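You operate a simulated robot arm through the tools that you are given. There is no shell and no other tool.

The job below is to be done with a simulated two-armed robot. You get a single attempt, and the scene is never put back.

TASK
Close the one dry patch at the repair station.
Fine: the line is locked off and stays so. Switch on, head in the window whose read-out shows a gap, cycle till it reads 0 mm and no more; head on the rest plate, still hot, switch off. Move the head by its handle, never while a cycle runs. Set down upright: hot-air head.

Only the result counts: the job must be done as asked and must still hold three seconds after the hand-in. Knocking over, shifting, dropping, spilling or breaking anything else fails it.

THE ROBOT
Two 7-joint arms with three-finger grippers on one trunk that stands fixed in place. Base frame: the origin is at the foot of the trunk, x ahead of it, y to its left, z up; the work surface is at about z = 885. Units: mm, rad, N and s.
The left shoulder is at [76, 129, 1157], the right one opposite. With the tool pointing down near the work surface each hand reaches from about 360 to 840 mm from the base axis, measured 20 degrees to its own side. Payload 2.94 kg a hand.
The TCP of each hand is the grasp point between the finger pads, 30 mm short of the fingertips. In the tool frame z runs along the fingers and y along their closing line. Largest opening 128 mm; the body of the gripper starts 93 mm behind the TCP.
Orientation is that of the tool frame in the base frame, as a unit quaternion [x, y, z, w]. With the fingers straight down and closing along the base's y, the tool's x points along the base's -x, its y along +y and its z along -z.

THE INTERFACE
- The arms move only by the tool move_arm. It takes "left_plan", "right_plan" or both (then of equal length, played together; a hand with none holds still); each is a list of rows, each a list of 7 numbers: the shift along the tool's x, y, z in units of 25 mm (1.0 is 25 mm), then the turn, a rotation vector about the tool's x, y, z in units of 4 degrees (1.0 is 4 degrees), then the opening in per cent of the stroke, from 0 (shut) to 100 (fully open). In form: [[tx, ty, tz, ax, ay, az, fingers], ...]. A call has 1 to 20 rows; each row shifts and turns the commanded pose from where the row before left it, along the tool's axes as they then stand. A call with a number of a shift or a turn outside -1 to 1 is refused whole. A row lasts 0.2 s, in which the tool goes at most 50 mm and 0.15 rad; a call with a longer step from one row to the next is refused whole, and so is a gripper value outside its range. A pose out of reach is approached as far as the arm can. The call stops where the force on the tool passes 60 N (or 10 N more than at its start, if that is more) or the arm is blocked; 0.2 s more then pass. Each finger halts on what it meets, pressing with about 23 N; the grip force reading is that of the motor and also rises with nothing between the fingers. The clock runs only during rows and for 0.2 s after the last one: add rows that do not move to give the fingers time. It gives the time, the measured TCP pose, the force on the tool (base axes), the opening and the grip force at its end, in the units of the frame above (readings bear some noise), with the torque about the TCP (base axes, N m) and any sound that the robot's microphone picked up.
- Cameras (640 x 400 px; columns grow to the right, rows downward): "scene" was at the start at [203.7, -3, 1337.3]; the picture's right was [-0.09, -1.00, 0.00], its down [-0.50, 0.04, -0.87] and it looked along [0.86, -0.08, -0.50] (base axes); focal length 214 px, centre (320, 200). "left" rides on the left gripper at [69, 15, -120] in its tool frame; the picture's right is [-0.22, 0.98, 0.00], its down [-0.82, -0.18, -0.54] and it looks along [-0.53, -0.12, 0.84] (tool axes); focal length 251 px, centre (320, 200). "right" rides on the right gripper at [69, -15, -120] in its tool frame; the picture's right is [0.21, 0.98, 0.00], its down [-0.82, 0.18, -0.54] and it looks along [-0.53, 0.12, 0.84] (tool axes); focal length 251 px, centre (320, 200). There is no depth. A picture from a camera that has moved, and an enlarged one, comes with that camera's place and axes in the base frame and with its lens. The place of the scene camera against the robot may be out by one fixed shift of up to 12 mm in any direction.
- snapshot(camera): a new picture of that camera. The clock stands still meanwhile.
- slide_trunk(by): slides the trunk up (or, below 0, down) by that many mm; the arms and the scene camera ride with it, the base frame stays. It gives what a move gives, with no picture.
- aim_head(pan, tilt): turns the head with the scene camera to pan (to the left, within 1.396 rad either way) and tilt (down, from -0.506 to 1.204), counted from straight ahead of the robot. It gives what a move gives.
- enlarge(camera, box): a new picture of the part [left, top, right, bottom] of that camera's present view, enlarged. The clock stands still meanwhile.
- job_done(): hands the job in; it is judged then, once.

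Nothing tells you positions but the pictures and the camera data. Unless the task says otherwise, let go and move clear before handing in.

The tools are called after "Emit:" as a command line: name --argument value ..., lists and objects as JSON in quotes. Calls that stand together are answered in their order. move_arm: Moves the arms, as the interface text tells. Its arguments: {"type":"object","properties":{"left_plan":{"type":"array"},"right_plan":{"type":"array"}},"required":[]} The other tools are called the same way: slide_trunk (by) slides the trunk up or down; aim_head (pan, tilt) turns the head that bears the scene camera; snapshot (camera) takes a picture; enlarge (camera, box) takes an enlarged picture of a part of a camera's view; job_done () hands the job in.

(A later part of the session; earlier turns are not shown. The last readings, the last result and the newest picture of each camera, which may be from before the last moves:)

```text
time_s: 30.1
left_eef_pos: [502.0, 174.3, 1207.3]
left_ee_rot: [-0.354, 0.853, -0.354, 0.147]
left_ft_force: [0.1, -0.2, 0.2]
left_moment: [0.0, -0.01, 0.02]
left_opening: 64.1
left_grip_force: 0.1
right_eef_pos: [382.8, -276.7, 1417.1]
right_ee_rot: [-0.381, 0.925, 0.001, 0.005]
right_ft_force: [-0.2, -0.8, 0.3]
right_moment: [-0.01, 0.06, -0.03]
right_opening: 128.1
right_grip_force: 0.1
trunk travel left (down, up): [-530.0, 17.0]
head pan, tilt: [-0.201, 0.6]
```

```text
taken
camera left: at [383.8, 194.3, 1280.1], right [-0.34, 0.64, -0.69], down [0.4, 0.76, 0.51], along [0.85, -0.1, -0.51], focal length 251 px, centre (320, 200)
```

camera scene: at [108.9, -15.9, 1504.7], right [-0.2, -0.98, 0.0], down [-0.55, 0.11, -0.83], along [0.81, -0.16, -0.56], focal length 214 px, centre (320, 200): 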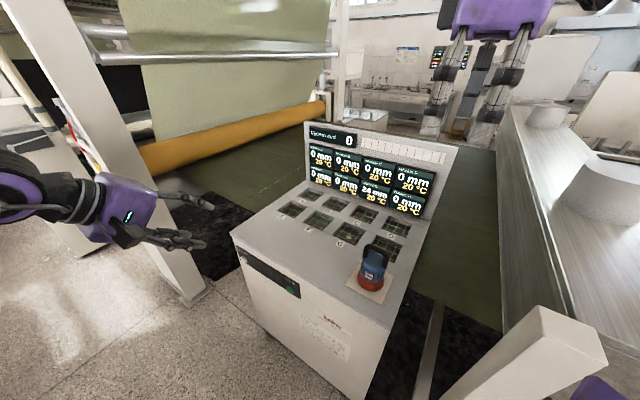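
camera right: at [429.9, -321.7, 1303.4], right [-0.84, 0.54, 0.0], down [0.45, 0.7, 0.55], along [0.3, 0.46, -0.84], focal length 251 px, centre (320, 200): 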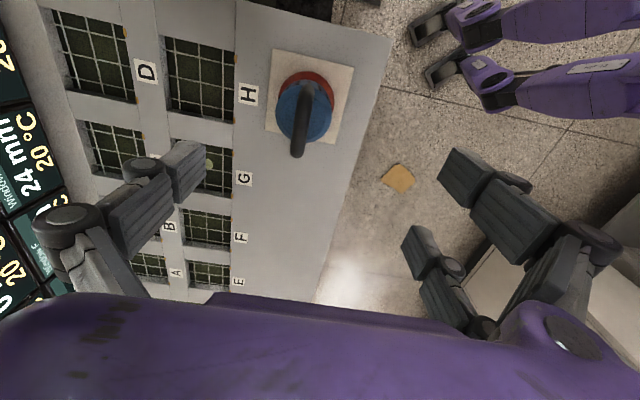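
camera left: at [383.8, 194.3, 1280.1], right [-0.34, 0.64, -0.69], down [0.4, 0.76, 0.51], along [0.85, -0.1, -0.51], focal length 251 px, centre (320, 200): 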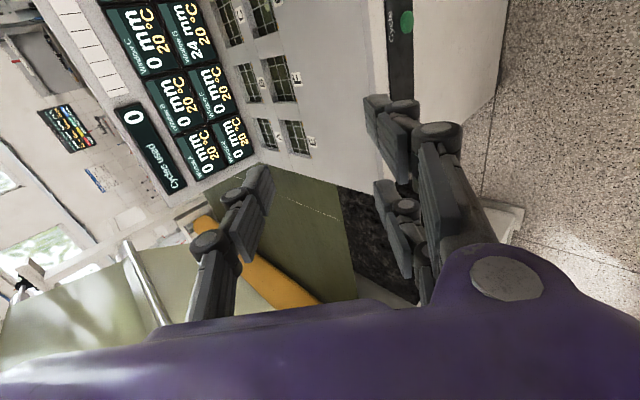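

The left hand took the 45° tilt without trouble. Now I'll close its fingers and bring it in front of the On/off button, about 150 mm short, to sight it.

Emit:
move_arm --left_plan '[[-0.598, 0.5234, 0.8663, 0, 0, 0, 0], [-0.598, 0.5234, 0.8663, 0, 0, 0, 0], [-0.598, 0.5234, 0.8663, 0, 0, 0, 0], [-0.598, 0.5234, 0.8663, 0, 0, 0, 0], [-0.598, 0.5234, 0.8663, 0, 0, 0, 0], [-0.598, 0.5234, 0.8663, 0, 0, 0, 0], [-0.598, 0.5234, 0.8663, 0, 0, 0, 0], [-0.598, 0.5234, 0.8663, 0, 0, 0, 0], [-0.598, 0.5234, 0.8663, 0, 0, 0, 0], [-0.598, 0.5234, 0.8663, 0, 0, 0, 0], [-0.598, 0.5234, 0.8663, 0, 0, 0, 0], [-0.598, 0.5234, 0.8663, 0, 0, 0, 0], [-0.598, 0.5234, 0.8663, 0, 0, 0, 0], [-0.598, 0.5234, 0.8663, 0, 0, 0, 0], [0, 0, 0, 0, 0, 0, 0]]'

Emit:
snapshot --camera "scene"

Emit:
snapshot --camera "left"

```text
time_s: 33.2
left_eef_pos: [709.2, 264.3, 863.8]
left_ee_rot: [-0.353, 0.853, -0.355, 0.147]
left_ft_force: [0.5, -0.1, -1.0]
left_moment: [0.05, 0.01, 0.04]
left_opening: 0.0
left_grip_force: 3.4
right_eef_pos: [382.3, -276.9, 1417.9]
right_ee_rot: [-0.381, 0.925, 0.0, 0.005]
right_ft_force: [-0.1, -0.2, 1.1]
right_moment: [-0.01, -0.03, 0.03]
right_opening: 127.9
right_grip_force: 0.0
trunk travel left (down, up): [-530.0, 17.0]
head pan, tilt: [-0.201, 0.6]
```

```text
taken
camera scene: at [108.2, -15.8, 1504.8], right [-0.2, -0.98, 0.0], down [-0.55, 0.11, -0.83], along [0.81, -0.16, -0.56], focal length 214 px, centre (320, 200)
```

scene: 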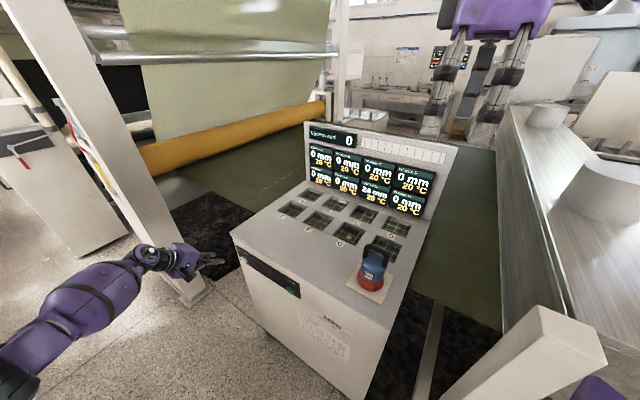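

```text
taken
camera left: at [590.9, 282.4, 936.3], right [-0.34, 0.64, -0.69], down [0.4, 0.76, 0.51], along [0.85, -0.11, -0.51], focal length 251 px, centre (320, 200)
```

left: 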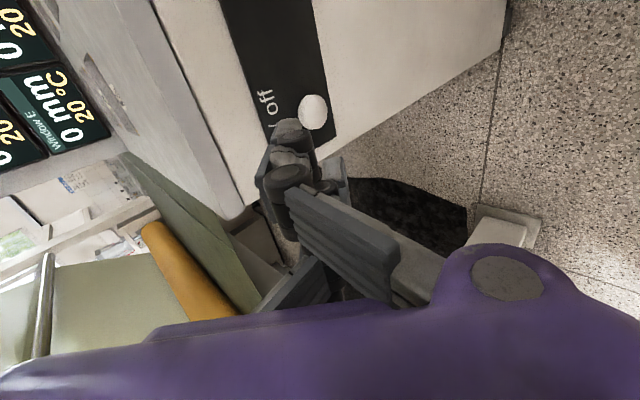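

I place the On/off button's face at about (774, 185, 767) by two sightings. I'll bring the closed fingertips to about 15 mm in front of it and check.

Emit:
move_arm --left_plan '[[0.09, 0.163, 0.997, 0, 0, 0, 0], [0.09, 0.163, 0.997, 0, 0, 0, 0], [0.09, 0.163, 0.997, 0, 0, 0, 0], [0.09, 0.163, 0.997, 0, 0, 0, 0], [0, 0, 0, 0, 0, 0, 0]]'

Emit:
enlarge --camera "left" --box '[200, 40, 420, 240]'

Emit:
enlarge --camera "scene" --box '[160, 220, 320, 320]'

```text
time_s: 34.5
left_eef_pos: [735.8, 219.0, 792.2]
left_ee_rot: [-0.353, 0.853, -0.354, 0.147]
left_ft_force: [-0.2, -0.4, 0.6]
left_moment: [-0.03, 0.0, 0.01]
left_opening: 0.0
left_grip_force: 2.7
left hand out of reach, approached as far as the arm can: row 4
right_eef_pos: [381.8, -276.9, 1418.0]
right_ee_rot: [-0.38, 0.925, 0.0, 0.006]
right_ft_force: [1.3, -0.1, 0.2]
right_moment: [-0.02, -0.01, 0.01]
right_opening: 128.1
right_grip_force: 0.1
trunk travel left (down, up): [-530.0, 17.0]
head pan, tilt: [-0.201, 0.6]
```

```text
2.00 times, centred on (310, 140) of left
camera zoom: at [619.0, 238.2, 865.2], right [-0.34, 0.64, -0.69], down [0.4, 0.76, 0.51], along [0.85, -0.11, -0.51], focal length 503 px, centre (340, 320)
```

zoom: 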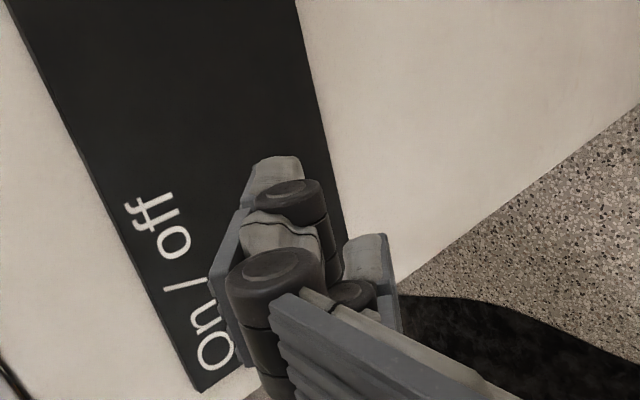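

```text
4.00 times, centred on (240, 270) of scene
camera zoom: at [108.4, -15.3, 1504.8], right [-0.2, -0.98, 0.0], down [-0.55, 0.11, -0.83], along [0.81, -0.16, -0.56], focal length 858 px, centre (640, -80)
```

zoom: 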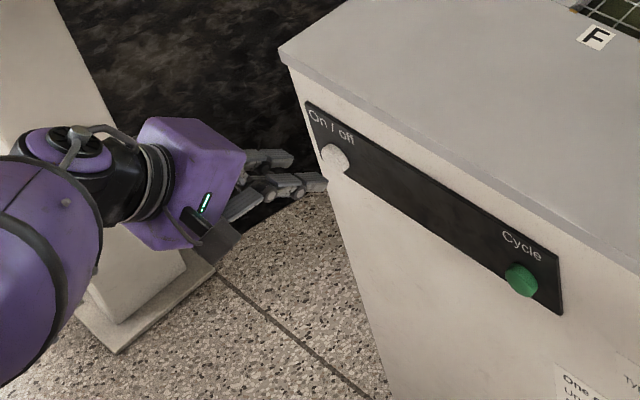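

The left arm ran just out of reach about 12 mm above the aim, so I'll back off slightly and lower the trunk 60 mm. I'll watch that the right arm stays clear of the post.

Emit:
move_arm --left_plan '[[0, -0.19, -0.943, 0, 0, 0, 0], [0, -0.19, -0.943, 0, 0, 0, 0], [0, -0.19, -0.943, 0, 0, 0, 0], [0, 0, 0, 0, 0, 0, 0]]'

Emit:
slide_trunk --by -60

Emit:
snapshot --camera "scene"

Emit:
snapshot --camera "left"

```text
time_s: 35.5
left_eef_pos: [707.6, 245.7, 851.4]
left_ee_rot: [-0.354, 0.853, -0.354, 0.146]
left_ft_force: [0.0, -0.4, -0.9]
left_moment: [-0.01, 0.0, -0.03]
left_opening: 0.0
left_grip_force: 3.1
right_eef_pos: [381.8, -278.4, 1416.9]
right_ee_rot: [-0.38, 0.925, 0.0, 0.006]
right_ft_force: [0.1, -0.2, -0.5]
right_moment: [0.05, 0.04, 0.01]
right_opening: 128.1
right_grip_force: 0.0
trunk travel left (down, up): [-530.0, 17.0]
head pan, tilt: [-0.201, 0.6]
```

```text
time_s: 36.5
left_eef_pos: [707.4, 246.9, 794.2]
left_ee_rot: [-0.354, 0.852, -0.355, 0.148]
left_ft_force: [0.8, 0.0, 0.1]
left_moment: [0.02, 0.02, -0.01]
left_opening: 0.1
left_grip_force: 2.6
right_eef_pos: [383.2, -278.7, 1358.1]
right_ee_rot: [-0.382, 0.924, 0.001, 0.005]
right_ft_force: [0.3, -0.1, 0.4]
right_moment: [0.01, -0.03, -0.02]
right_opening: 127.8
right_grip_force: 0.1
trunk travel left (down, up): [-470.0, 77.0]
head pan, tilt: [-0.201, 0.6]
```

```text
taken
camera scene: at [163.9, -15.9, 1435.5], right [-0.2, -0.98, 0.0], down [-0.55, 0.11, -0.83], along [0.81, -0.16, -0.56], focal length 214 px, centre (320, 200)
```

scene: 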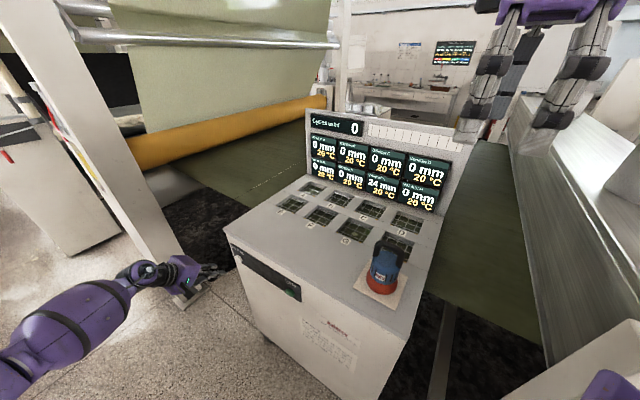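

```text
taken
camera left: at [590.2, 266.3, 865.9], right [-0.34, 0.64, -0.69], down [0.4, 0.76, 0.51], along [0.85, -0.1, -0.51], focal length 251 px, centre (320, 200)
```

left: 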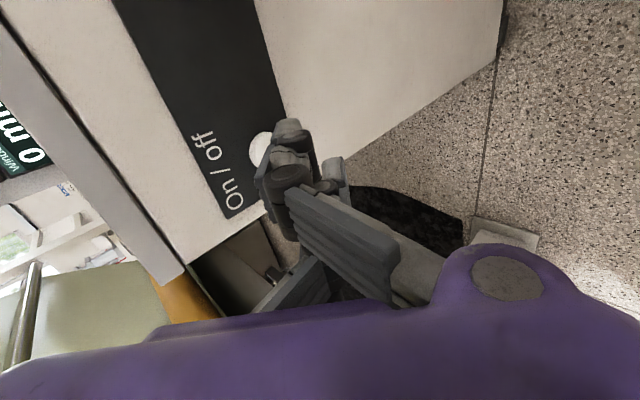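

The robot stands straight and nothing touched. The fingertips are level with the button, so I'll close in to roughly 10 mm and verify from both cameras.

Emit:
move_arm --left_plan '[[-0.04, -0.608, 0.92, 0, 0, 0, 0], [-0.04, -0.608, 0.92, 0, 0, 0, 0], [0, 0, 0, 0, 0, 0, 0]]'

Emit:
enlarge --camera "left" --box '[200, 40, 420, 240]'

Emit:
enlarge --camera "scene" --box '[160, 220, 320, 320]'

```text
time_s: 37.2
left_eef_pos: [746.7, 211.1, 780.0]
left_ee_rot: [-0.355, 0.853, -0.354, 0.147]
left_ft_force: [-1.0, -0.3, 0.8]
left_moment: [0.0, -0.04, 0.0]
left_opening: 0.0
left_grip_force: 3.2
right_eef_pos: [381.3, -277.9, 1358.7]
right_ee_rot: [-0.382, 0.924, 0.0, 0.005]
right_ft_force: [-0.4, 0.1, 0.8]
right_moment: [-0.01, 0.0, 0.03]
right_opening: 128.0
right_grip_force: 0.1
trunk travel left (down, up): [-470.0, 77.0]
head pan, tilt: [-0.201, 0.6]
```

```text
2.00 times, centred on (310, 140) of left
camera zoom: at [629.7, 229.6, 852.8], right [-0.34, 0.64, -0.69], down [0.4, 0.76, 0.51], along [0.85, -0.1, -0.51], focal length 503 px, centre (340, 320)
```

zoom: 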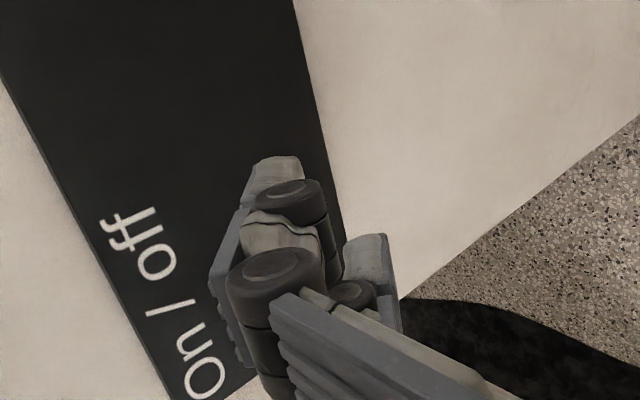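

```text
4.00 times, centred on (240, 270) of scene
camera zoom: at [163.5, -15.5, 1435.5], right [-0.2, -0.98, 0.0], down [-0.55, 0.11, -0.83], along [0.81, -0.16, -0.56], focal length 858 px, centre (640, -80)
```

zoom: 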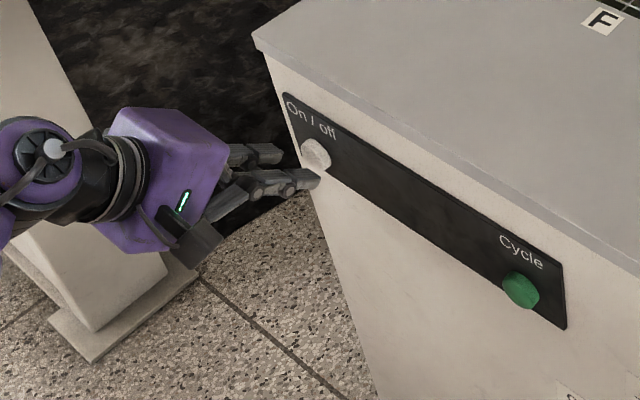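

The fingertips sit squarely in front of the On/off button about 12 mm away. I'll press forward in small steps and watch the force and sound.

Emit:
move_arm --left_plan '[[0, -0.2546, 0.0849, 0, 0, 0, 0], [0, -0.0566, 0.0566, 0, 0, 0, 0], [0, -0.0566, 0.0566, 0, 0, 0, 0], [0, -0.0566, 0.0566, 0, 0, 0, 0], [0, -0.0566, 0.0566, 0, 0, 0, 0]]'

Emit:
enlarge --camera "scene" --box '[160, 220, 320, 320]'

Emit:
enlarge --camera "scene" --box '[295, 100, 465, 220]'

```text
time_s: 38.5
left_eef_pos: [756.8, 200.8, 784.9]
left_ee_rot: [-0.354, 0.853, -0.354, 0.147]
left_ft_force: [-0.6, 0.9, 0.7]
left_moment: [0.03, 0.01, 0.01]
left_opening: 0.0
left_grip_force: 3.3
right_eef_pos: [382.5, -277.8, 1357.4]
right_ee_rot: [-0.382, 0.924, 0.002, 0.005]
right_ft_force: [-0.4, 0.6, -0.1]
right_moment: [0.01, -0.02, 0.05]
right_opening: 128.0
right_grip_force: 0.1
trunk travel left (down, up): [-470.0, 77.0]
head pan, tilt: [-0.201, 0.6]
```

```text
4.00 times, centred on (240, 270) of scene
camera zoom: at [164.1, -16.0, 1435.4], right [-0.2, -0.98, 0.0], down [-0.55, 0.11, -0.83], along [0.81, -0.16, -0.56], focal length 858 px, centre (640, -80)
```

zoom: 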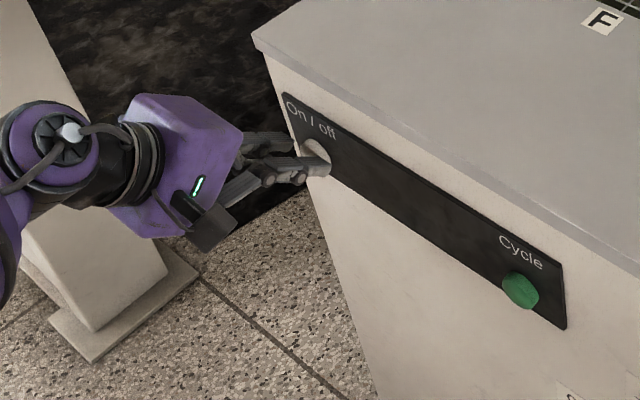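

```text
3.33 times, centred on (380, 160) of scene
camera zoom: at [164.1, -16.0, 1435.4], right [-0.2, -0.98, 0.0], down [-0.55, 0.11, -0.83], along [0.81, -0.16, -0.56], focal length 715 px, centre (120, 333)
```

zoom: 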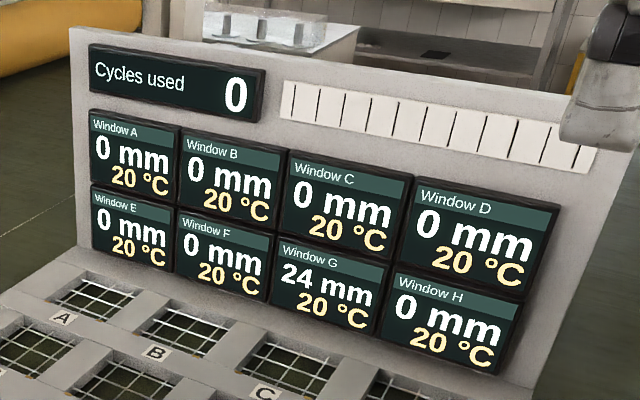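

No contact yet, though the tip looks close to the button. I'll zoom in more to check the lateral alignment before pushing on.

Emit:
enlarge --camera "scene" --box '[215, 235, 275, 280]'

Emit:
enlarge --camera "left" --box '[230, 80, 350, 180]'

```text
8.89 times, centred on (245, 258) of scene
camera zoom: at [164.1, -16.0, 1435.4], right [-0.2, -0.98, 0.0], down [-0.55, 0.11, -0.83], along [0.81, -0.16, -0.56], focal length 1906 px, centre (987, -311)
```

zoom: 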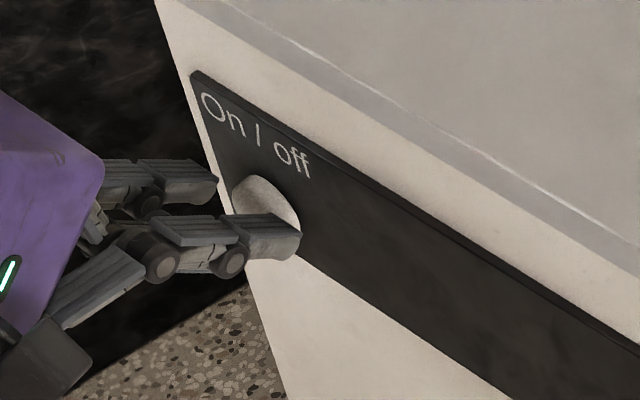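

```text
4.00 times, centred on (290, 130) of left
camera zoom: at [639.4, 219.7, 856.3], right [-0.34, 0.64, -0.69], down [0.4, 0.76, 0.51], along [0.85, -0.1, -0.51], focal length 1006 px, centre (440, 480)
```

zoom: 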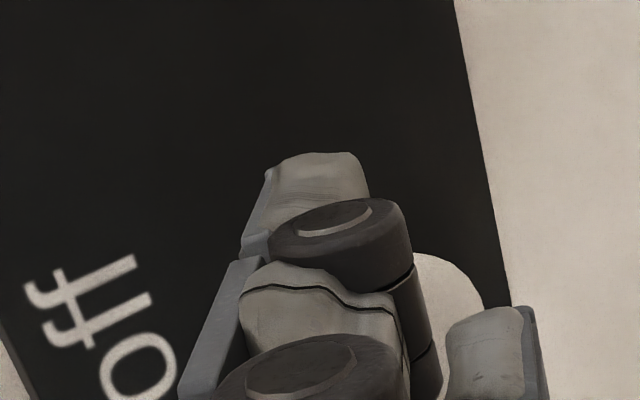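

The sightings disagree by several millimetres, so I'll back off and shift sideways to see the button unobstructed. That will give its position relative to the fingertips.

Emit:
move_arm --left_plan '[[0, 0.425, -0.425, 0, 0, 0, 0], [0, 0.425, -0.425, 0, 0, 0, 0], [-1, 0, 0, 0, 0, 0, 0], [-1, 0, 0, 0, 0, 0, 0], [0, 0, 0, 0, 0, 0, 0]]'

Emit:
snapshot --camera "left"

Emit:
enlarge --camera "left" --box '[220, 60, 420, 185]'

Emit:
enlarge --camera "scene" --box '[180, 220, 320, 310]'

```text
time_s: 39.6
left_eef_pos: [769.6, 256.9, 784.4]
left_ee_rot: [-0.353, 0.853, -0.355, 0.147]
left_ft_force: [-0.2, 0.7, -0.2]
left_moment: [0.01, 0.0, 0.03]
left_opening: 0.1
left_grip_force: 2.9
right_eef_pos: [382.2, -277.1, 1357.1]
right_ee_rot: [-0.382, 0.924, 0.001, 0.004]
right_ft_force: [-0.6, -0.7, 0.0]
right_moment: [-0.01, 0.01, -0.02]
right_opening: 127.9
right_grip_force: 0.1
trunk travel left (down, up): [-470.0, 77.0]
head pan, tilt: [-0.201, 0.6]
```

```text
taken
camera left: at [652.0, 275.0, 856.2], right [-0.34, 0.64, -0.69], down [0.4, 0.76, 0.51], along [0.85, -0.11, -0.51], focal length 251 px, centre (320, 200)
```

left: 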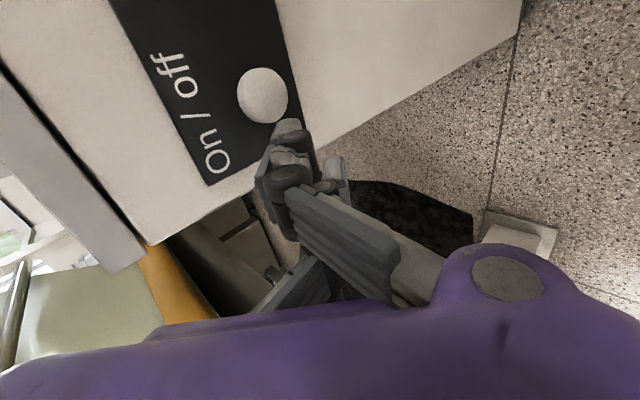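

```text
3.20 times, centred on (320, 122) of left
camera zoom: at [652.0, 275.0, 856.2], right [-0.34, 0.64, -0.69], down [0.4, 0.76, 0.51], along [0.85, -0.11, -0.51], focal length 805 px, centre (320, 448)
```

zoom: 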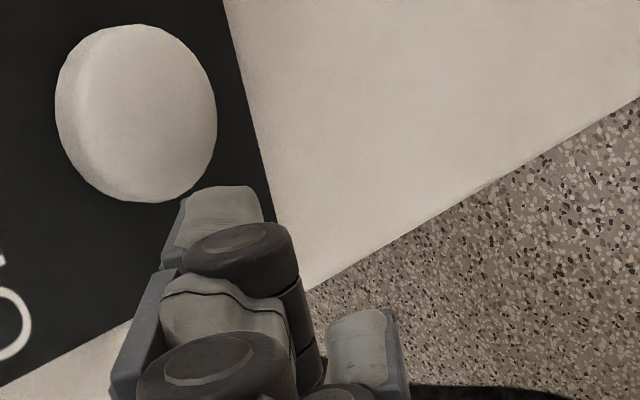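

```text
4.44 times, centred on (250, 265) of scene
camera zoom: at [163.6, -15.9, 1435.5], right [-0.2, -0.98, 0.0], down [-0.55, 0.11, -0.83], along [0.81, -0.16, -0.56], focal length 953 px, centre (631, -89)
```

zoom: 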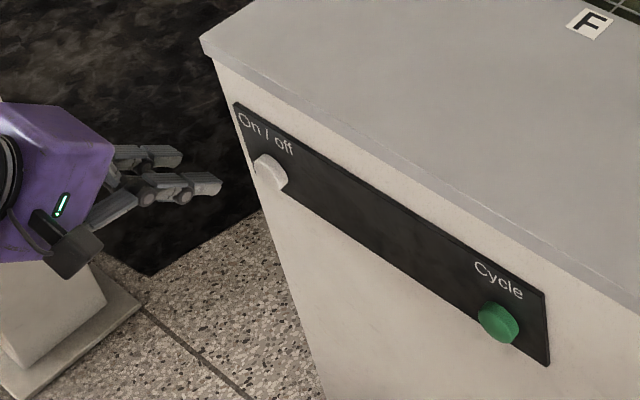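

The gripper turns out to be a three-prong visual, and the On/off button face is clearly at about (775, 185, 764). I'll realign sideways and press again in 2 mm steps.

Emit:
move_arm --left_plan '[[0.92, 0.0565, 0.0565, 0, 0, 0, 0], [0.92, 0.0565, 0.0565, 0, 0, 0, 0], [0, -0.382, 0.382, 0, 0, 0, 0], [0, -0.382, 0.382, 0, 0, 0, 0], [0, -0.0566, 0.0566, 0, 0, 0, 0], [0, -0.0566, 0.0566, 0, 0, 0, 0], [0, -0.0566, 0.0566, 0, 0, 0, 0]]'

Emit:
enlarge --camera "scene" --box '[215, 235, 275, 280]'

Emit:
enlarge --camera "left" --box '[220, 60, 420, 185]'

```text
time_s: 41.2
left_eef_pos: [760.9, 202.1, 779.9]
left_ee_rot: [-0.355, 0.853, -0.354, 0.146]
left_ft_force: [-0.4, 0.0, -0.3]
left_moment: [0.03, -0.01, 0.01]
left_opening: 0.3
left_grip_force: 3.0
right_eef_pos: [382.5, -278.8, 1356.6]
right_ee_rot: [-0.382, 0.924, 0.0, 0.004]
right_ft_force: [-0.7, -0.7, -0.4]
right_moment: [0.03, 0.01, 0.0]
right_opening: 127.9
right_grip_force: 0.0
trunk travel left (down, up): [-470.0, 77.0]
head pan, tilt: [-0.201, 0.6]
```

```text
8.89 times, centred on (245, 258) of scene
camera zoom: at [164.0, -15.9, 1435.4], right [-0.2, -0.98, 0.0], down [-0.55, 0.11, -0.83], along [0.81, -0.16, -0.56], focal length 1906 px, centre (987, -311)
```

zoom: 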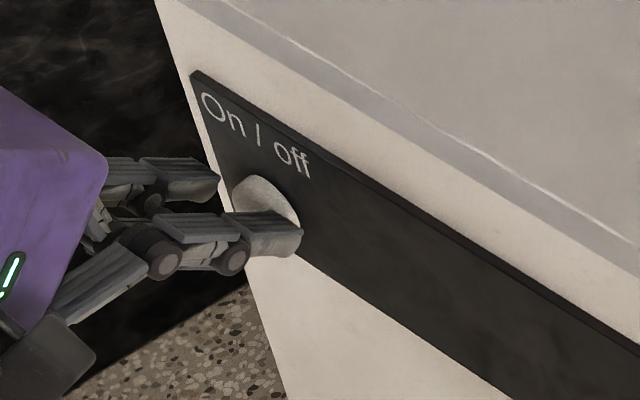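

```text
3.20 times, centred on (320, 122) of left
camera zoom: at [644.1, 220.4, 852.5], right [-0.34, 0.64, -0.69], down [0.4, 0.76, 0.51], along [0.85, -0.1, -0.51], focal length 805 px, centre (320, 448)
```

zoom: 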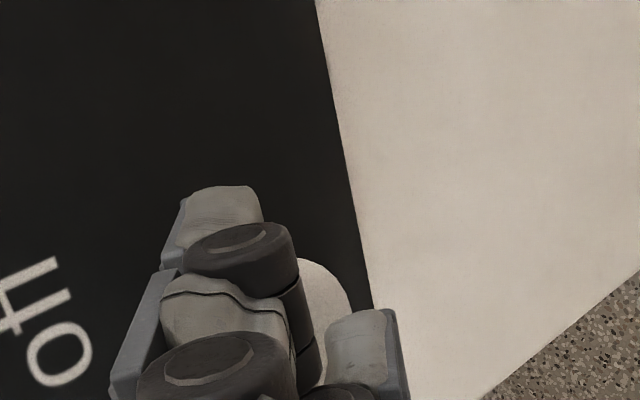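

Still no contact force. I'll continue forward a little at a time.

Emit:
move_arm --left_plan '[[0, -0.0566, 0.0566, 0, 0, 0, 0], [0, -0.0566, 0.0566, 0, 0, 0, 0], [0, -0.0566, 0.0566, 0, 0, 0, 0]]'

Emit:
enlarge --camera "scene" --box '[215, 235, 275, 280]'

```text
time_s: 42.0
left_eef_pos: [764.6, 197.3, 779.1]
left_ee_rot: [-0.354, 0.853, -0.355, 0.147]
left_ft_force: [0.1, 0.4, 0.2]
left_moment: [-0.01, -0.03, 0.0]
left_opening: 0.2
left_grip_force: 2.6
right_eef_pos: [382.3, -278.7, 1356.4]
right_ee_rot: [-0.381, 0.924, 0.001, 0.004]
right_ft_force: [-0.4, -0.1, -0.1]
right_moment: [-0.01, 0.05, -0.03]
right_opening: 128.1
right_grip_force: 0.1
trunk travel left (down, up): [-470.0, 77.0]
head pan, tilt: [-0.201, 0.6]
```

```text
8.89 times, centred on (245, 258) of scene
camera zoom: at [164.0, -16.0, 1435.4], right [-0.2, -0.98, 0.0], down [-0.55, 0.11, -0.83], along [0.81, -0.16, -0.56], focal length 1906 px, centre (987, -311)
```

zoom: 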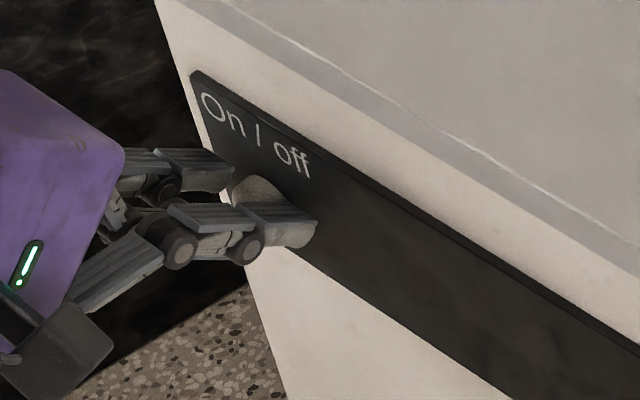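

No force yet; I'll keep creeping toward the panel in 2 mm steps.

Emit:
move_arm --left_plan '[[0, -0.0566, 0.0566, 0, 0, 0, 0], [0, -0.0566, 0.0566, 0, 0, 0, 0], [0, -0.0566, 0.0566, 0, 0, 0, 0]]'

Emit:
enlarge --camera "scene" --box '[215, 235, 275, 280]'

Emit:
snapshot --camera "left"

```text
time_s: 42.9
left_eef_pos: [769.6, 193.1, 780.4]
left_ee_rot: [-0.354, 0.853, -0.354, 0.147]
left_ft_force: [-2.2, 0.5, -0.6]
left_moment: [0.03, 0.0, -0.09]
left_opening: 0.1
left_grip_force: 2.9
right_eef_pos: [381.9, -277.1, 1358.4]
right_ee_rot: [-0.383, 0.924, 0.001, 0.005]
right_ft_force: [0.5, -0.7, -0.5]
right_moment: [-0.03, 0.01, -0.03]
right_opening: 128.0
right_grip_force: 0.0
trunk travel left (down, up): [-470.0, 77.0]
head pan, tilt: [-0.201, 0.6]
```

```text
8.89 times, centred on (245, 258) of scene
camera zoom: at [163.7, -15.8, 1435.4], right [-0.2, -0.98, 0.0], down [-0.55, 0.11, -0.83], along [0.81, -0.16, -0.56], focal length 1906 px, centre (987, -311)
```

zoom: 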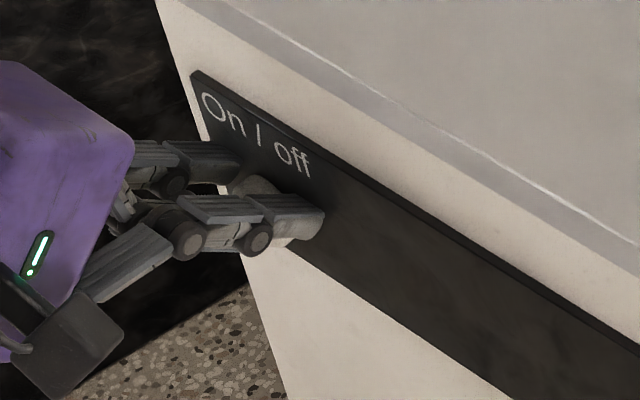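

```text
taken
camera left: at [651.8, 212.2, 852.9], right [-0.34, 0.64, -0.69], down [0.4, 0.76, 0.51], along [0.85, -0.1, -0.51], focal length 251 px, centre (320, 200)
```

left: 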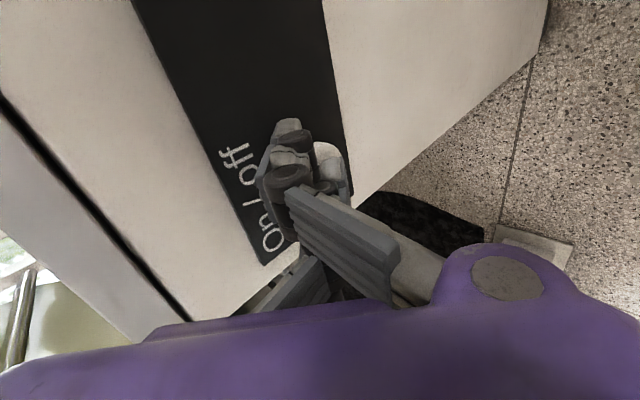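

A faint force suggests one prong, offset toward the camera side, has just reached the panel, whose plane is at about 436 mm depth. I'll back off and line that leading prong up with the button centre, which I now put at (784, 178, 756).

Emit:
move_arm --left_plan '[[0, 0.509, -0.509, 0, 0, 0, 0], [-0.7, 0.198, 0.198, 0, 0, 0, 0], [-0.7, 0.198, 0.198, 0, 0, 0, 0], [0, 0, 0, 0, 0, 0, 0]]'

Emit:
enlarge --camera "left" --box '[220, 60, 420, 185]'

Emit:
enlarge --camera "scene" --box '[215, 235, 275, 280]'

```text
time_s: 43.9
left_eef_pos: [782.4, 230.5, 766.2]
left_ee_rot: [-0.354, 0.853, -0.354, 0.147]
left_ft_force: [0.7, 0.2, 0.9]
left_moment: [0.0, -0.04, 0.03]
left_opening: 0.0
left_grip_force: 2.8
right_eef_pos: [381.8, -277.1, 1357.2]
right_ee_rot: [-0.381, 0.925, 0.001, 0.005]
right_ft_force: [0.2, -0.5, 0.2]
right_moment: [-0.01, -0.02, 0.02]
right_opening: 128.0
right_grip_force: 0.0
trunk travel left (down, up): [-470.0, 77.0]
head pan, tilt: [-0.201, 0.6]
```

```text
3.20 times, centred on (320, 122) of left
camera zoom: at [664.8, 249.4, 838.5], right [-0.34, 0.64, -0.69], down [0.4, 0.76, 0.51], along [0.85, -0.1, -0.51], focal length 805 px, centre (320, 448)
```

zoom: 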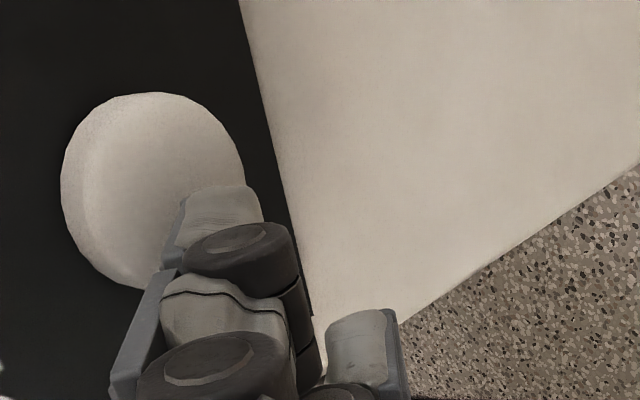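

```text
8.89 times, centred on (245, 258) of scene
camera zoom: at [163.5, -15.7, 1435.5], right [-0.2, -0.98, 0.0], down [-0.55, 0.11, -0.83], along [0.81, -0.16, -0.56], focal length 1906 px, centre (987, -311)
```

zoom: 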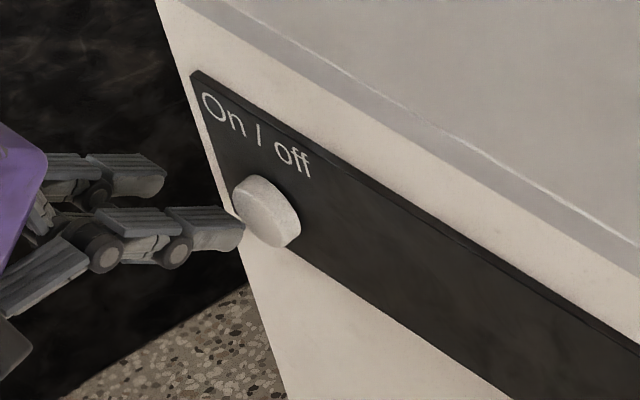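

The leading prong is now right in front of the button's face. I'll press forward in small steps.

Emit:
move_arm --left_plan '[[0, -0.0566, 0.0566, 0, 0, 0, 0], [0, -0.0566, 0.0566, 0, 0, 0, 0], [0, -0.0566, 0.0566, 0, 0, 0, 0]]'

Emit:
enlarge --camera "scene" --box '[215, 235, 275, 280]'

```text
time_s: 44.6
left_eef_pos: [786.1, 225.0, 764.8]
left_ee_rot: [-0.353, 0.854, -0.353, 0.146]
left_ft_force: [-1.4, 0.8, 0.1]
left_moment: [0.0, 0.0, -0.03]
left_opening: 0.0
left_grip_force: 2.8
right_eef_pos: [381.9, -279.2, 1356.9]
right_ee_rot: [-0.382, 0.924, 0.0, 0.004]
right_ft_force: [-0.3, -1.2, -0.6]
right_moment: [-0.02, 0.0, 0.01]
right_opening: 128.1
right_grip_force: 0.1
trunk travel left (down, up): [-470.0, 77.0]
head pan, tilt: [-0.201, 0.6]
```

```text
8.89 times, centred on (245, 258) of scene
camera zoom: at [163.8, -15.8, 1435.4], right [-0.2, -0.98, 0.0], down [-0.55, 0.11, -0.83], along [0.81, -0.16, -0.56], focal length 1906 px, centre (987, -311)
```

zoom: 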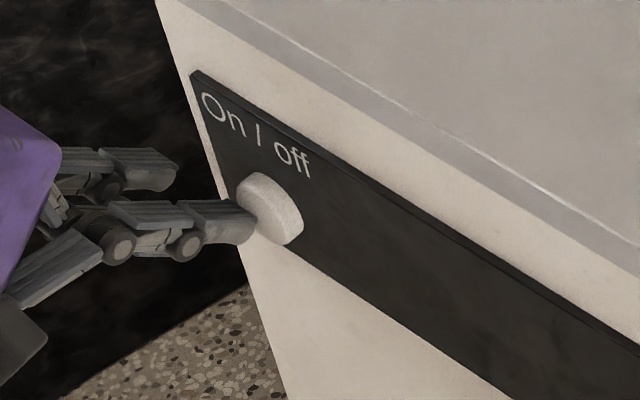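

The button is starting to move in under the prong with a soft spring. I'll press a bit further.

Emit:
move_arm --left_plan '[[0, -0.0566, 0.0566, 0, 0, 0, 0], [0, -0.0566, 0.0566, 0, 0, 0, 0]]'

Emit:
enlarge --camera "scene" --box '[215, 235, 275, 280]'

Emit:
enlarge --camera "scene" --box '[295, 100, 465, 220]'

```text
time_s: 45.2
left_eef_pos: [788.8, 224.6, 766.0]
left_ee_rot: [-0.354, 0.853, -0.354, 0.147]
left_ft_force: [-3.8, 1.7, 0.3]
left_moment: [-0.02, -0.03, -0.17]
left_opening: 0.3
left_grip_force: 2.8
right_eef_pos: [382.2, -278.0, 1357.1]
right_ee_rot: [-0.382, 0.924, 0.0, 0.004]
right_ft_force: [0.4, 0.0, -0.4]
right_moment: [0.01, 0.02, 0.01]
right_opening: 127.8
right_grip_force: 0.1
trunk travel left (down, up): [-470.0, 77.0]
head pan, tilt: [-0.201, 0.6]
heard: click
```

```text
8.89 times, centred on (245, 258) of scene
camera zoom: at [163.6, -15.7, 1435.4], right [-0.2, -0.98, 0.0], down [-0.55, 0.11, -0.83], along [0.81, -0.16, -0.56], focal length 1906 px, centre (987, -311)
```

zoom: 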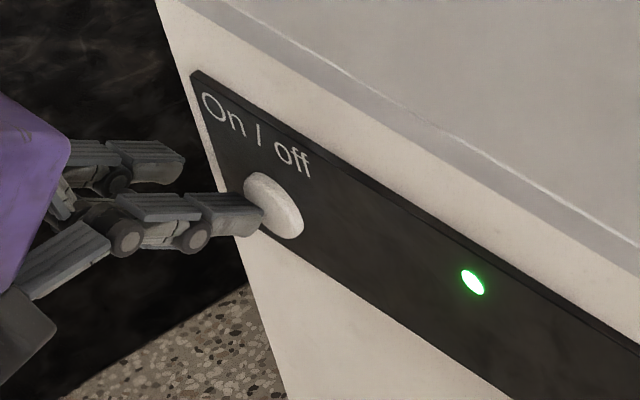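

```text
3.33 times, centred on (380, 160) of scene
camera zoom: at [163.6, -15.7, 1435.4], right [-0.2, -0.98, 0.0], down [-0.55, 0.11, -0.83], along [0.81, -0.16, -0.56], focal length 715 px, centre (120, 333)
```

zoom: 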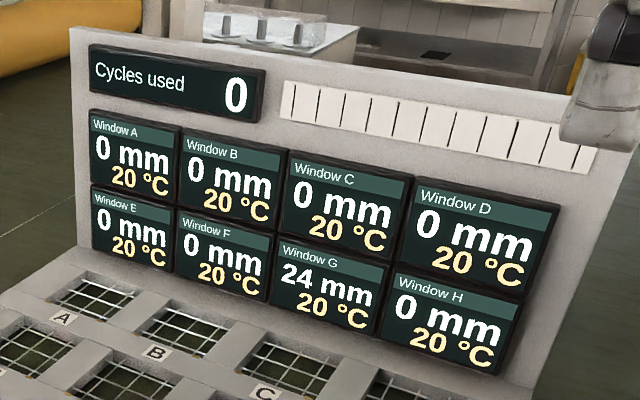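

The switch clicked and the green lamp is on, with the read-outs unchanged. I'll withdraw the left hand and slide it along to stand ready in front of the Cycle button.

Emit:
move_arm --left_plan '[[0, 0.834, -0.834, 0, 0, 0, 0], [0, 0.834, -0.834, 0, 0, 0, 0], [0.951, -0.0617, -0.0617, 0, 0, 0, 0], [0.951, -0.0617, -0.0617, 0, 0, 0, 0], [0.951, -0.0617, -0.0617, 0, 0, 0, 0], [0.951, -0.0617, -0.0617, 0, 0, 0, 0], [0.951, -0.0617, -0.0617, 0, 0, 0, 0], [0.951, -0.0617, -0.0617, 0, 0, 0, 0], [0.951, -0.0617, -0.0617, 0, 0, 0, 0], [0.951, -0.0617, -0.0617, 0, 0, 0, 0], [0.951, -0.0617, -0.0617, 0, 0, 0, 0], [0.951, -0.0617, -0.0617, 0, 0, 0, 0], [0.951, -0.0617, -0.0617, 0, 0, 0, 0], [0, 0, 0, 0, 0, 0, 0]]'

Emit:
snapshot --camera "left"

Emit:
snapshot --camera "scene"

```text
time_s: 48.2
left_eef_pos: [561.3, 80.2, 789.6]
left_ee_rot: [-0.354, 0.853, -0.354, 0.146]
left_ft_force: [0.0, 0.1, 0.2]
left_moment: [-0.01, 0.02, -0.01]
left_opening: 0.0
left_grip_force: 2.9
right_eef_pos: [382.7, -277.7, 1356.4]
right_ee_rot: [-0.383, 0.924, 0.001, 0.005]
right_ft_force: [-0.8, 0.6, -0.1]
right_moment: [0.0, 0.03, -0.02]
right_opening: 128.0
right_grip_force: 0.2
trunk travel left (down, up): [-470.0, 77.0]
head pan, tilt: [-0.201, 0.6]
```

```text
taken
camera left: at [444.6, 99.1, 862.4], right [-0.34, 0.64, -0.69], down [0.4, 0.76, 0.51], along [0.85, -0.1, -0.51], focal length 251 px, centre (320, 200)
```

left: 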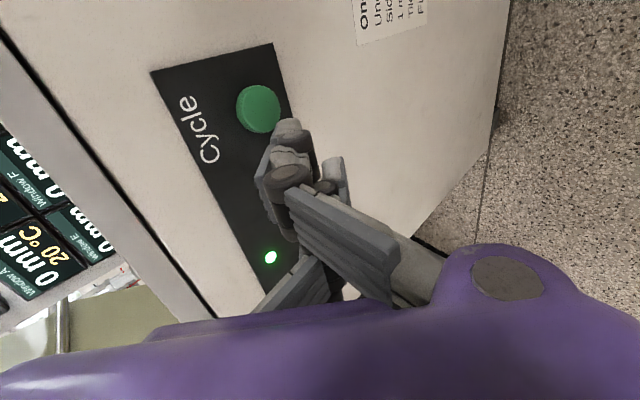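

```text
taken
camera scene: at [164.3, -15.7, 1435.4], right [-0.2, -0.98, 0.0], down [-0.55, 0.11, -0.82], along [0.81, -0.16, -0.57], focal length 214 px, centre (320, 200)
```

scene: 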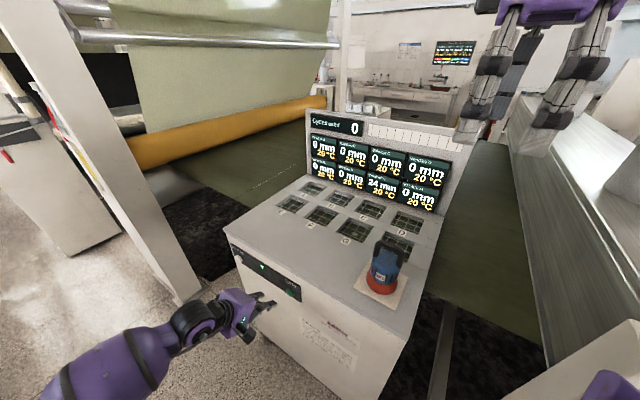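

Cycle button sighted at about u=420 along the panel, with the left hand waiting beside it. Now I'll test the right arm at this trunk height by moving it down over the head.

Emit:
move_arm --right_plan '[[-0.393, -0.299, 0.889, 0, 0, 0, 100], [-0.393, -0.299, 0.889, 0, 0, 0, 100], [-0.393, -0.299, 0.889, 0, 0, 0, 100], [-0.393, -0.299, 0.889, 0, 0, 0, 100], [-0.393, -0.299, 0.889, 0, 0, 0, 100], [-0.393, -0.299, 0.889, 0, 0, 0, 100], [-0.393, -0.299, 0.889, 0, 0, 0, 100], [-0.393, -0.299, 0.889, 0, 0, 0, 100], [0, 0, 0, 0, 0, 0, 100]]'

Emit:
snapshot --camera "scene"

Emit:
snapshot --camera "right"

```text
time_s: 50.2
left_eef_pos: [561.2, 81.6, 789.8]
left_ee_rot: [-0.354, 0.853, -0.354, 0.148]
left_ft_force: [0.0, 0.2, -0.7]
left_moment: [-0.02, 0.0, 0.02]
left_opening: 0.1
left_grip_force: 3.2
right_eef_pos: [481.9, -264.1, 1179.8]
right_ee_rot: [-0.382, 0.924, 0.0, 0.004]
right_ft_force: [0.3, -0.5, -0.2]
right_moment: [-0.01, -0.04, -0.02]
right_opening: 128.1
right_grip_force: 0.0
trunk travel left (down, up): [-470.0, 77.0]
head pan, tilt: [-0.201, 0.6]
```

```text
taken
camera scene: at [163.5, -15.8, 1435.5], right [-0.2, -0.98, 0.0], down [-0.55, 0.11, -0.83], along [0.81, -0.16, -0.56], focal length 214 px, centre (320, 200)
```

scene: 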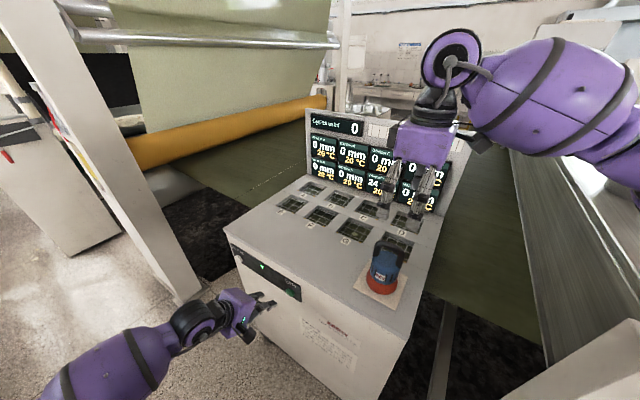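

```text
taken
camera right: at [442.1, -324.3, 1300.0], right [-0.84, 0.54, 0.0], down [0.45, 0.71, 0.55], along [0.3, 0.46, -0.84], focal length 251 px, centre (320, 200)
```

right: 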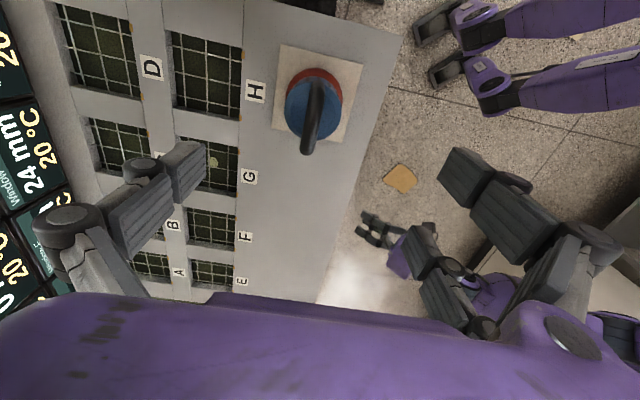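

The right arm follows freely at this height. I'll continue down to about z = 1100 over the head.

Emit:
move_arm --right_plan '[[-0.085, -0.071, 0.8, 0, 0, 0, 100], [-0.085, -0.071, 0.8, 0, 0, 0, 100], [-0.085, -0.071, 0.8, 0, 0, 0, 100], [-0.085, -0.071, 0.8, 0, 0, 0, 100], [0, 0, 0, 0, 0, 0, 100]]'

Emit:
snapshot --camera "scene"

Emit:
snapshot --camera "right"

```text
time_s: 51.5
left_eef_pos: [562.9, 80.9, 789.5]
left_ee_rot: [-0.354, 0.853, -0.354, 0.147]
left_ft_force: [-0.7, 0.5, 0.3]
left_moment: [0.01, -0.03, 0.02]
left_opening: 0.0
left_grip_force: 2.6
right_eef_pos: [494.1, -263.0, 1099.3]
right_ee_rot: [-0.382, 0.924, 0.0, 0.004]
right_ft_force: [0.5, 0.2, 0.5]
right_moment: [0.02, 0.02, 0.01]
right_opening: 127.7
right_grip_force: 0.0
trunk travel left (down, up): [-470.0, 77.0]
head pan, tilt: [-0.201, 0.6]
```

```text
taken
camera scene: at [163.8, -15.7, 1435.5], right [-0.2, -0.98, 0.0], down [-0.55, 0.11, -0.83], along [0.81, -0.16, -0.56], focal length 214 px, centre (320, 200)
```

scene: 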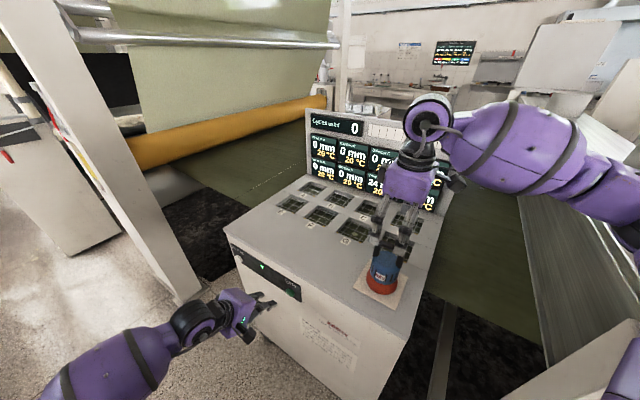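

```text
taken
camera right: at [454.9, -323.9, 1219.5], right [-0.84, 0.54, 0.0], down [0.45, 0.71, 0.55], along [0.3, 0.46, -0.84], focal length 251 px, centre (320, 200)
```

right: 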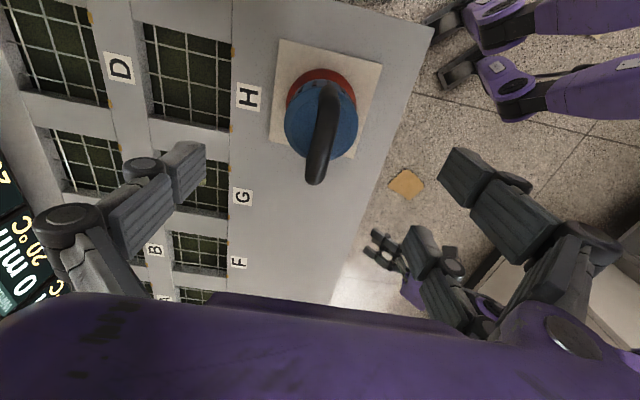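

The right hand is directly above the head at z = 1099. I'll zoom in on the handle to check centring and height before descending.

Emit:
enlarge --camera "right" --box '[260, 30, 400, 200]'

Emit:
enlarge --camera "scene" --box '[330, 160, 450, 310]'

Emit:
enlarge --camera "left" --box '[0, 0, 320, 200]'

```text
2.35 times, centred on (330, 115) of right
camera zoom: at [454.9, -323.9, 1219.5], right [-0.84, 0.54, 0.0], down [0.45, 0.71, 0.55], along [0.3, 0.46, -0.84], focal length 592 px, centre (296, 400)
```

zoom: 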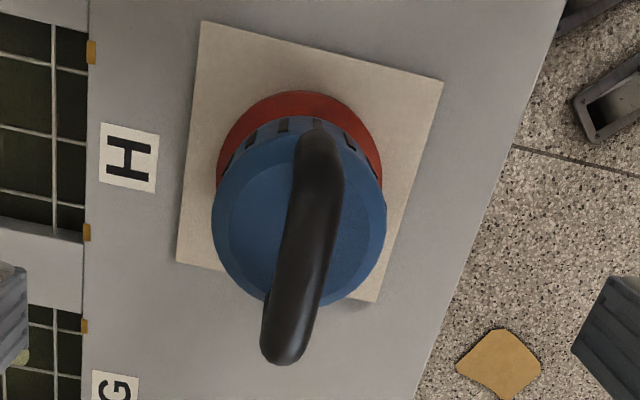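

```text
2.67 times, centred on (390, 235) of scene
camera zoom: at [163.8, -15.7, 1435.5], right [-0.2, -0.98, 0.0], down [-0.55, 0.11, -0.83], along [0.81, -0.16, -0.56], focal length 572 px, centre (133, 107)
```

zoom: 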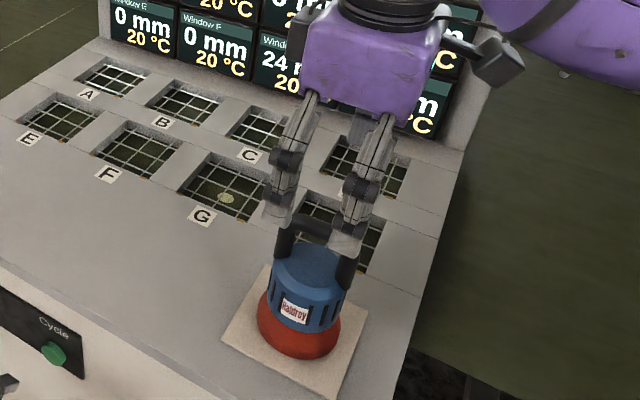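

```text
2.00 times, centred on (160, 100) of left
camera zoom: at [444.4, 99.1, 862.5], right [-0.34, 0.64, -0.69], down [0.4, 0.76, 0.51], along [0.85, -0.1, -0.51], focal length 503 px, centre (640, 400)
```

zoom: 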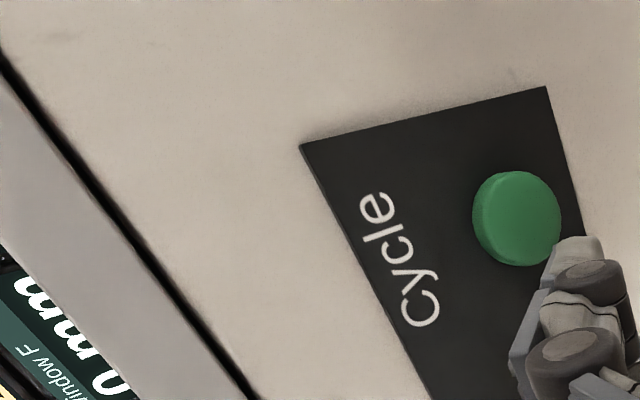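

The handle bar sits nearly centred under the hand at about z = 1022, with the body top near 965. I'll descend so the pads straddle the bar, then check before closing.

Emit:
move_arm --right_plan '[[0.03, 0.01, 0.8125, 0, 0, 0, 100], [0.03, 0.01, 0.8125, 0, 0, 0, 100], [0.03, 0.01, 0.8125, 0, 0, 0, 100], [0.03, 0.01, 0.8125, 0, 0, 0, 100], [0, 0, 0, 0, 0, 0, 100]]'

Emit:
snapshot --camera "right"

Emit:
enlarge --camera "scene" --box '[330, 160, 450, 310]'

```text
time_s: 52.6
left_eef_pos: [561.8, 80.0, 790.0]
left_ee_rot: [-0.354, 0.853, -0.354, 0.146]
left_ft_force: [-0.4, -0.6, -0.3]
left_moment: [0.04, -0.01, -0.01]
left_opening: 0.1
left_grip_force: 3.1
right_eef_pos: [490.9, -264.8, 1018.0]
right_ee_rot: [-0.381, 0.925, 0.0, 0.005]
right_ft_force: [0.6, -0.5, 0.0]
right_moment: [0.02, 0.04, 0.01]
right_opening: 128.0
right_grip_force: 0.1
trunk travel left (down, up): [-470.0, 77.0]
head pan, tilt: [-0.201, 0.6]
```

```text
taken
camera right: at [451.0, -324.5, 1137.3], right [-0.84, 0.54, 0.0], down [0.45, 0.71, 0.55], along [0.3, 0.46, -0.84], focal length 251 px, centre (320, 200)
```

right: 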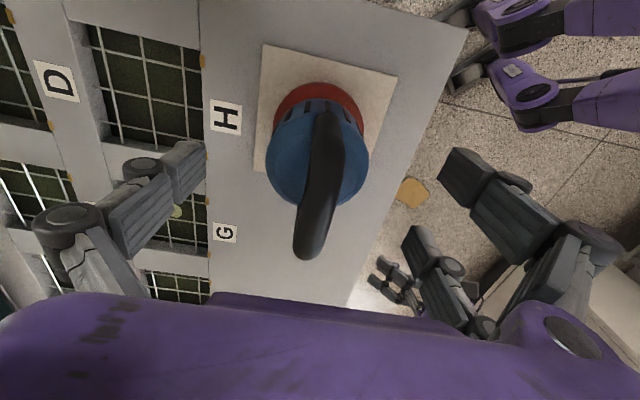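

```text
2.67 times, centred on (390, 235) of scene
camera zoom: at [164.1, -15.7, 1435.4], right [-0.2, -0.98, 0.0], down [-0.55, 0.11, -0.83], along [0.81, -0.16, -0.56], focal length 572 px, centre (133, 107)
```

zoom: 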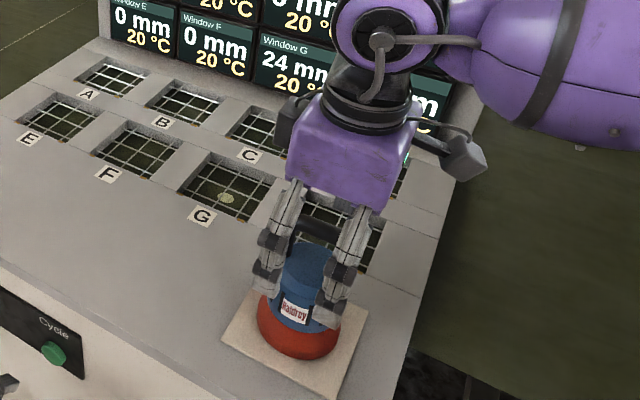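

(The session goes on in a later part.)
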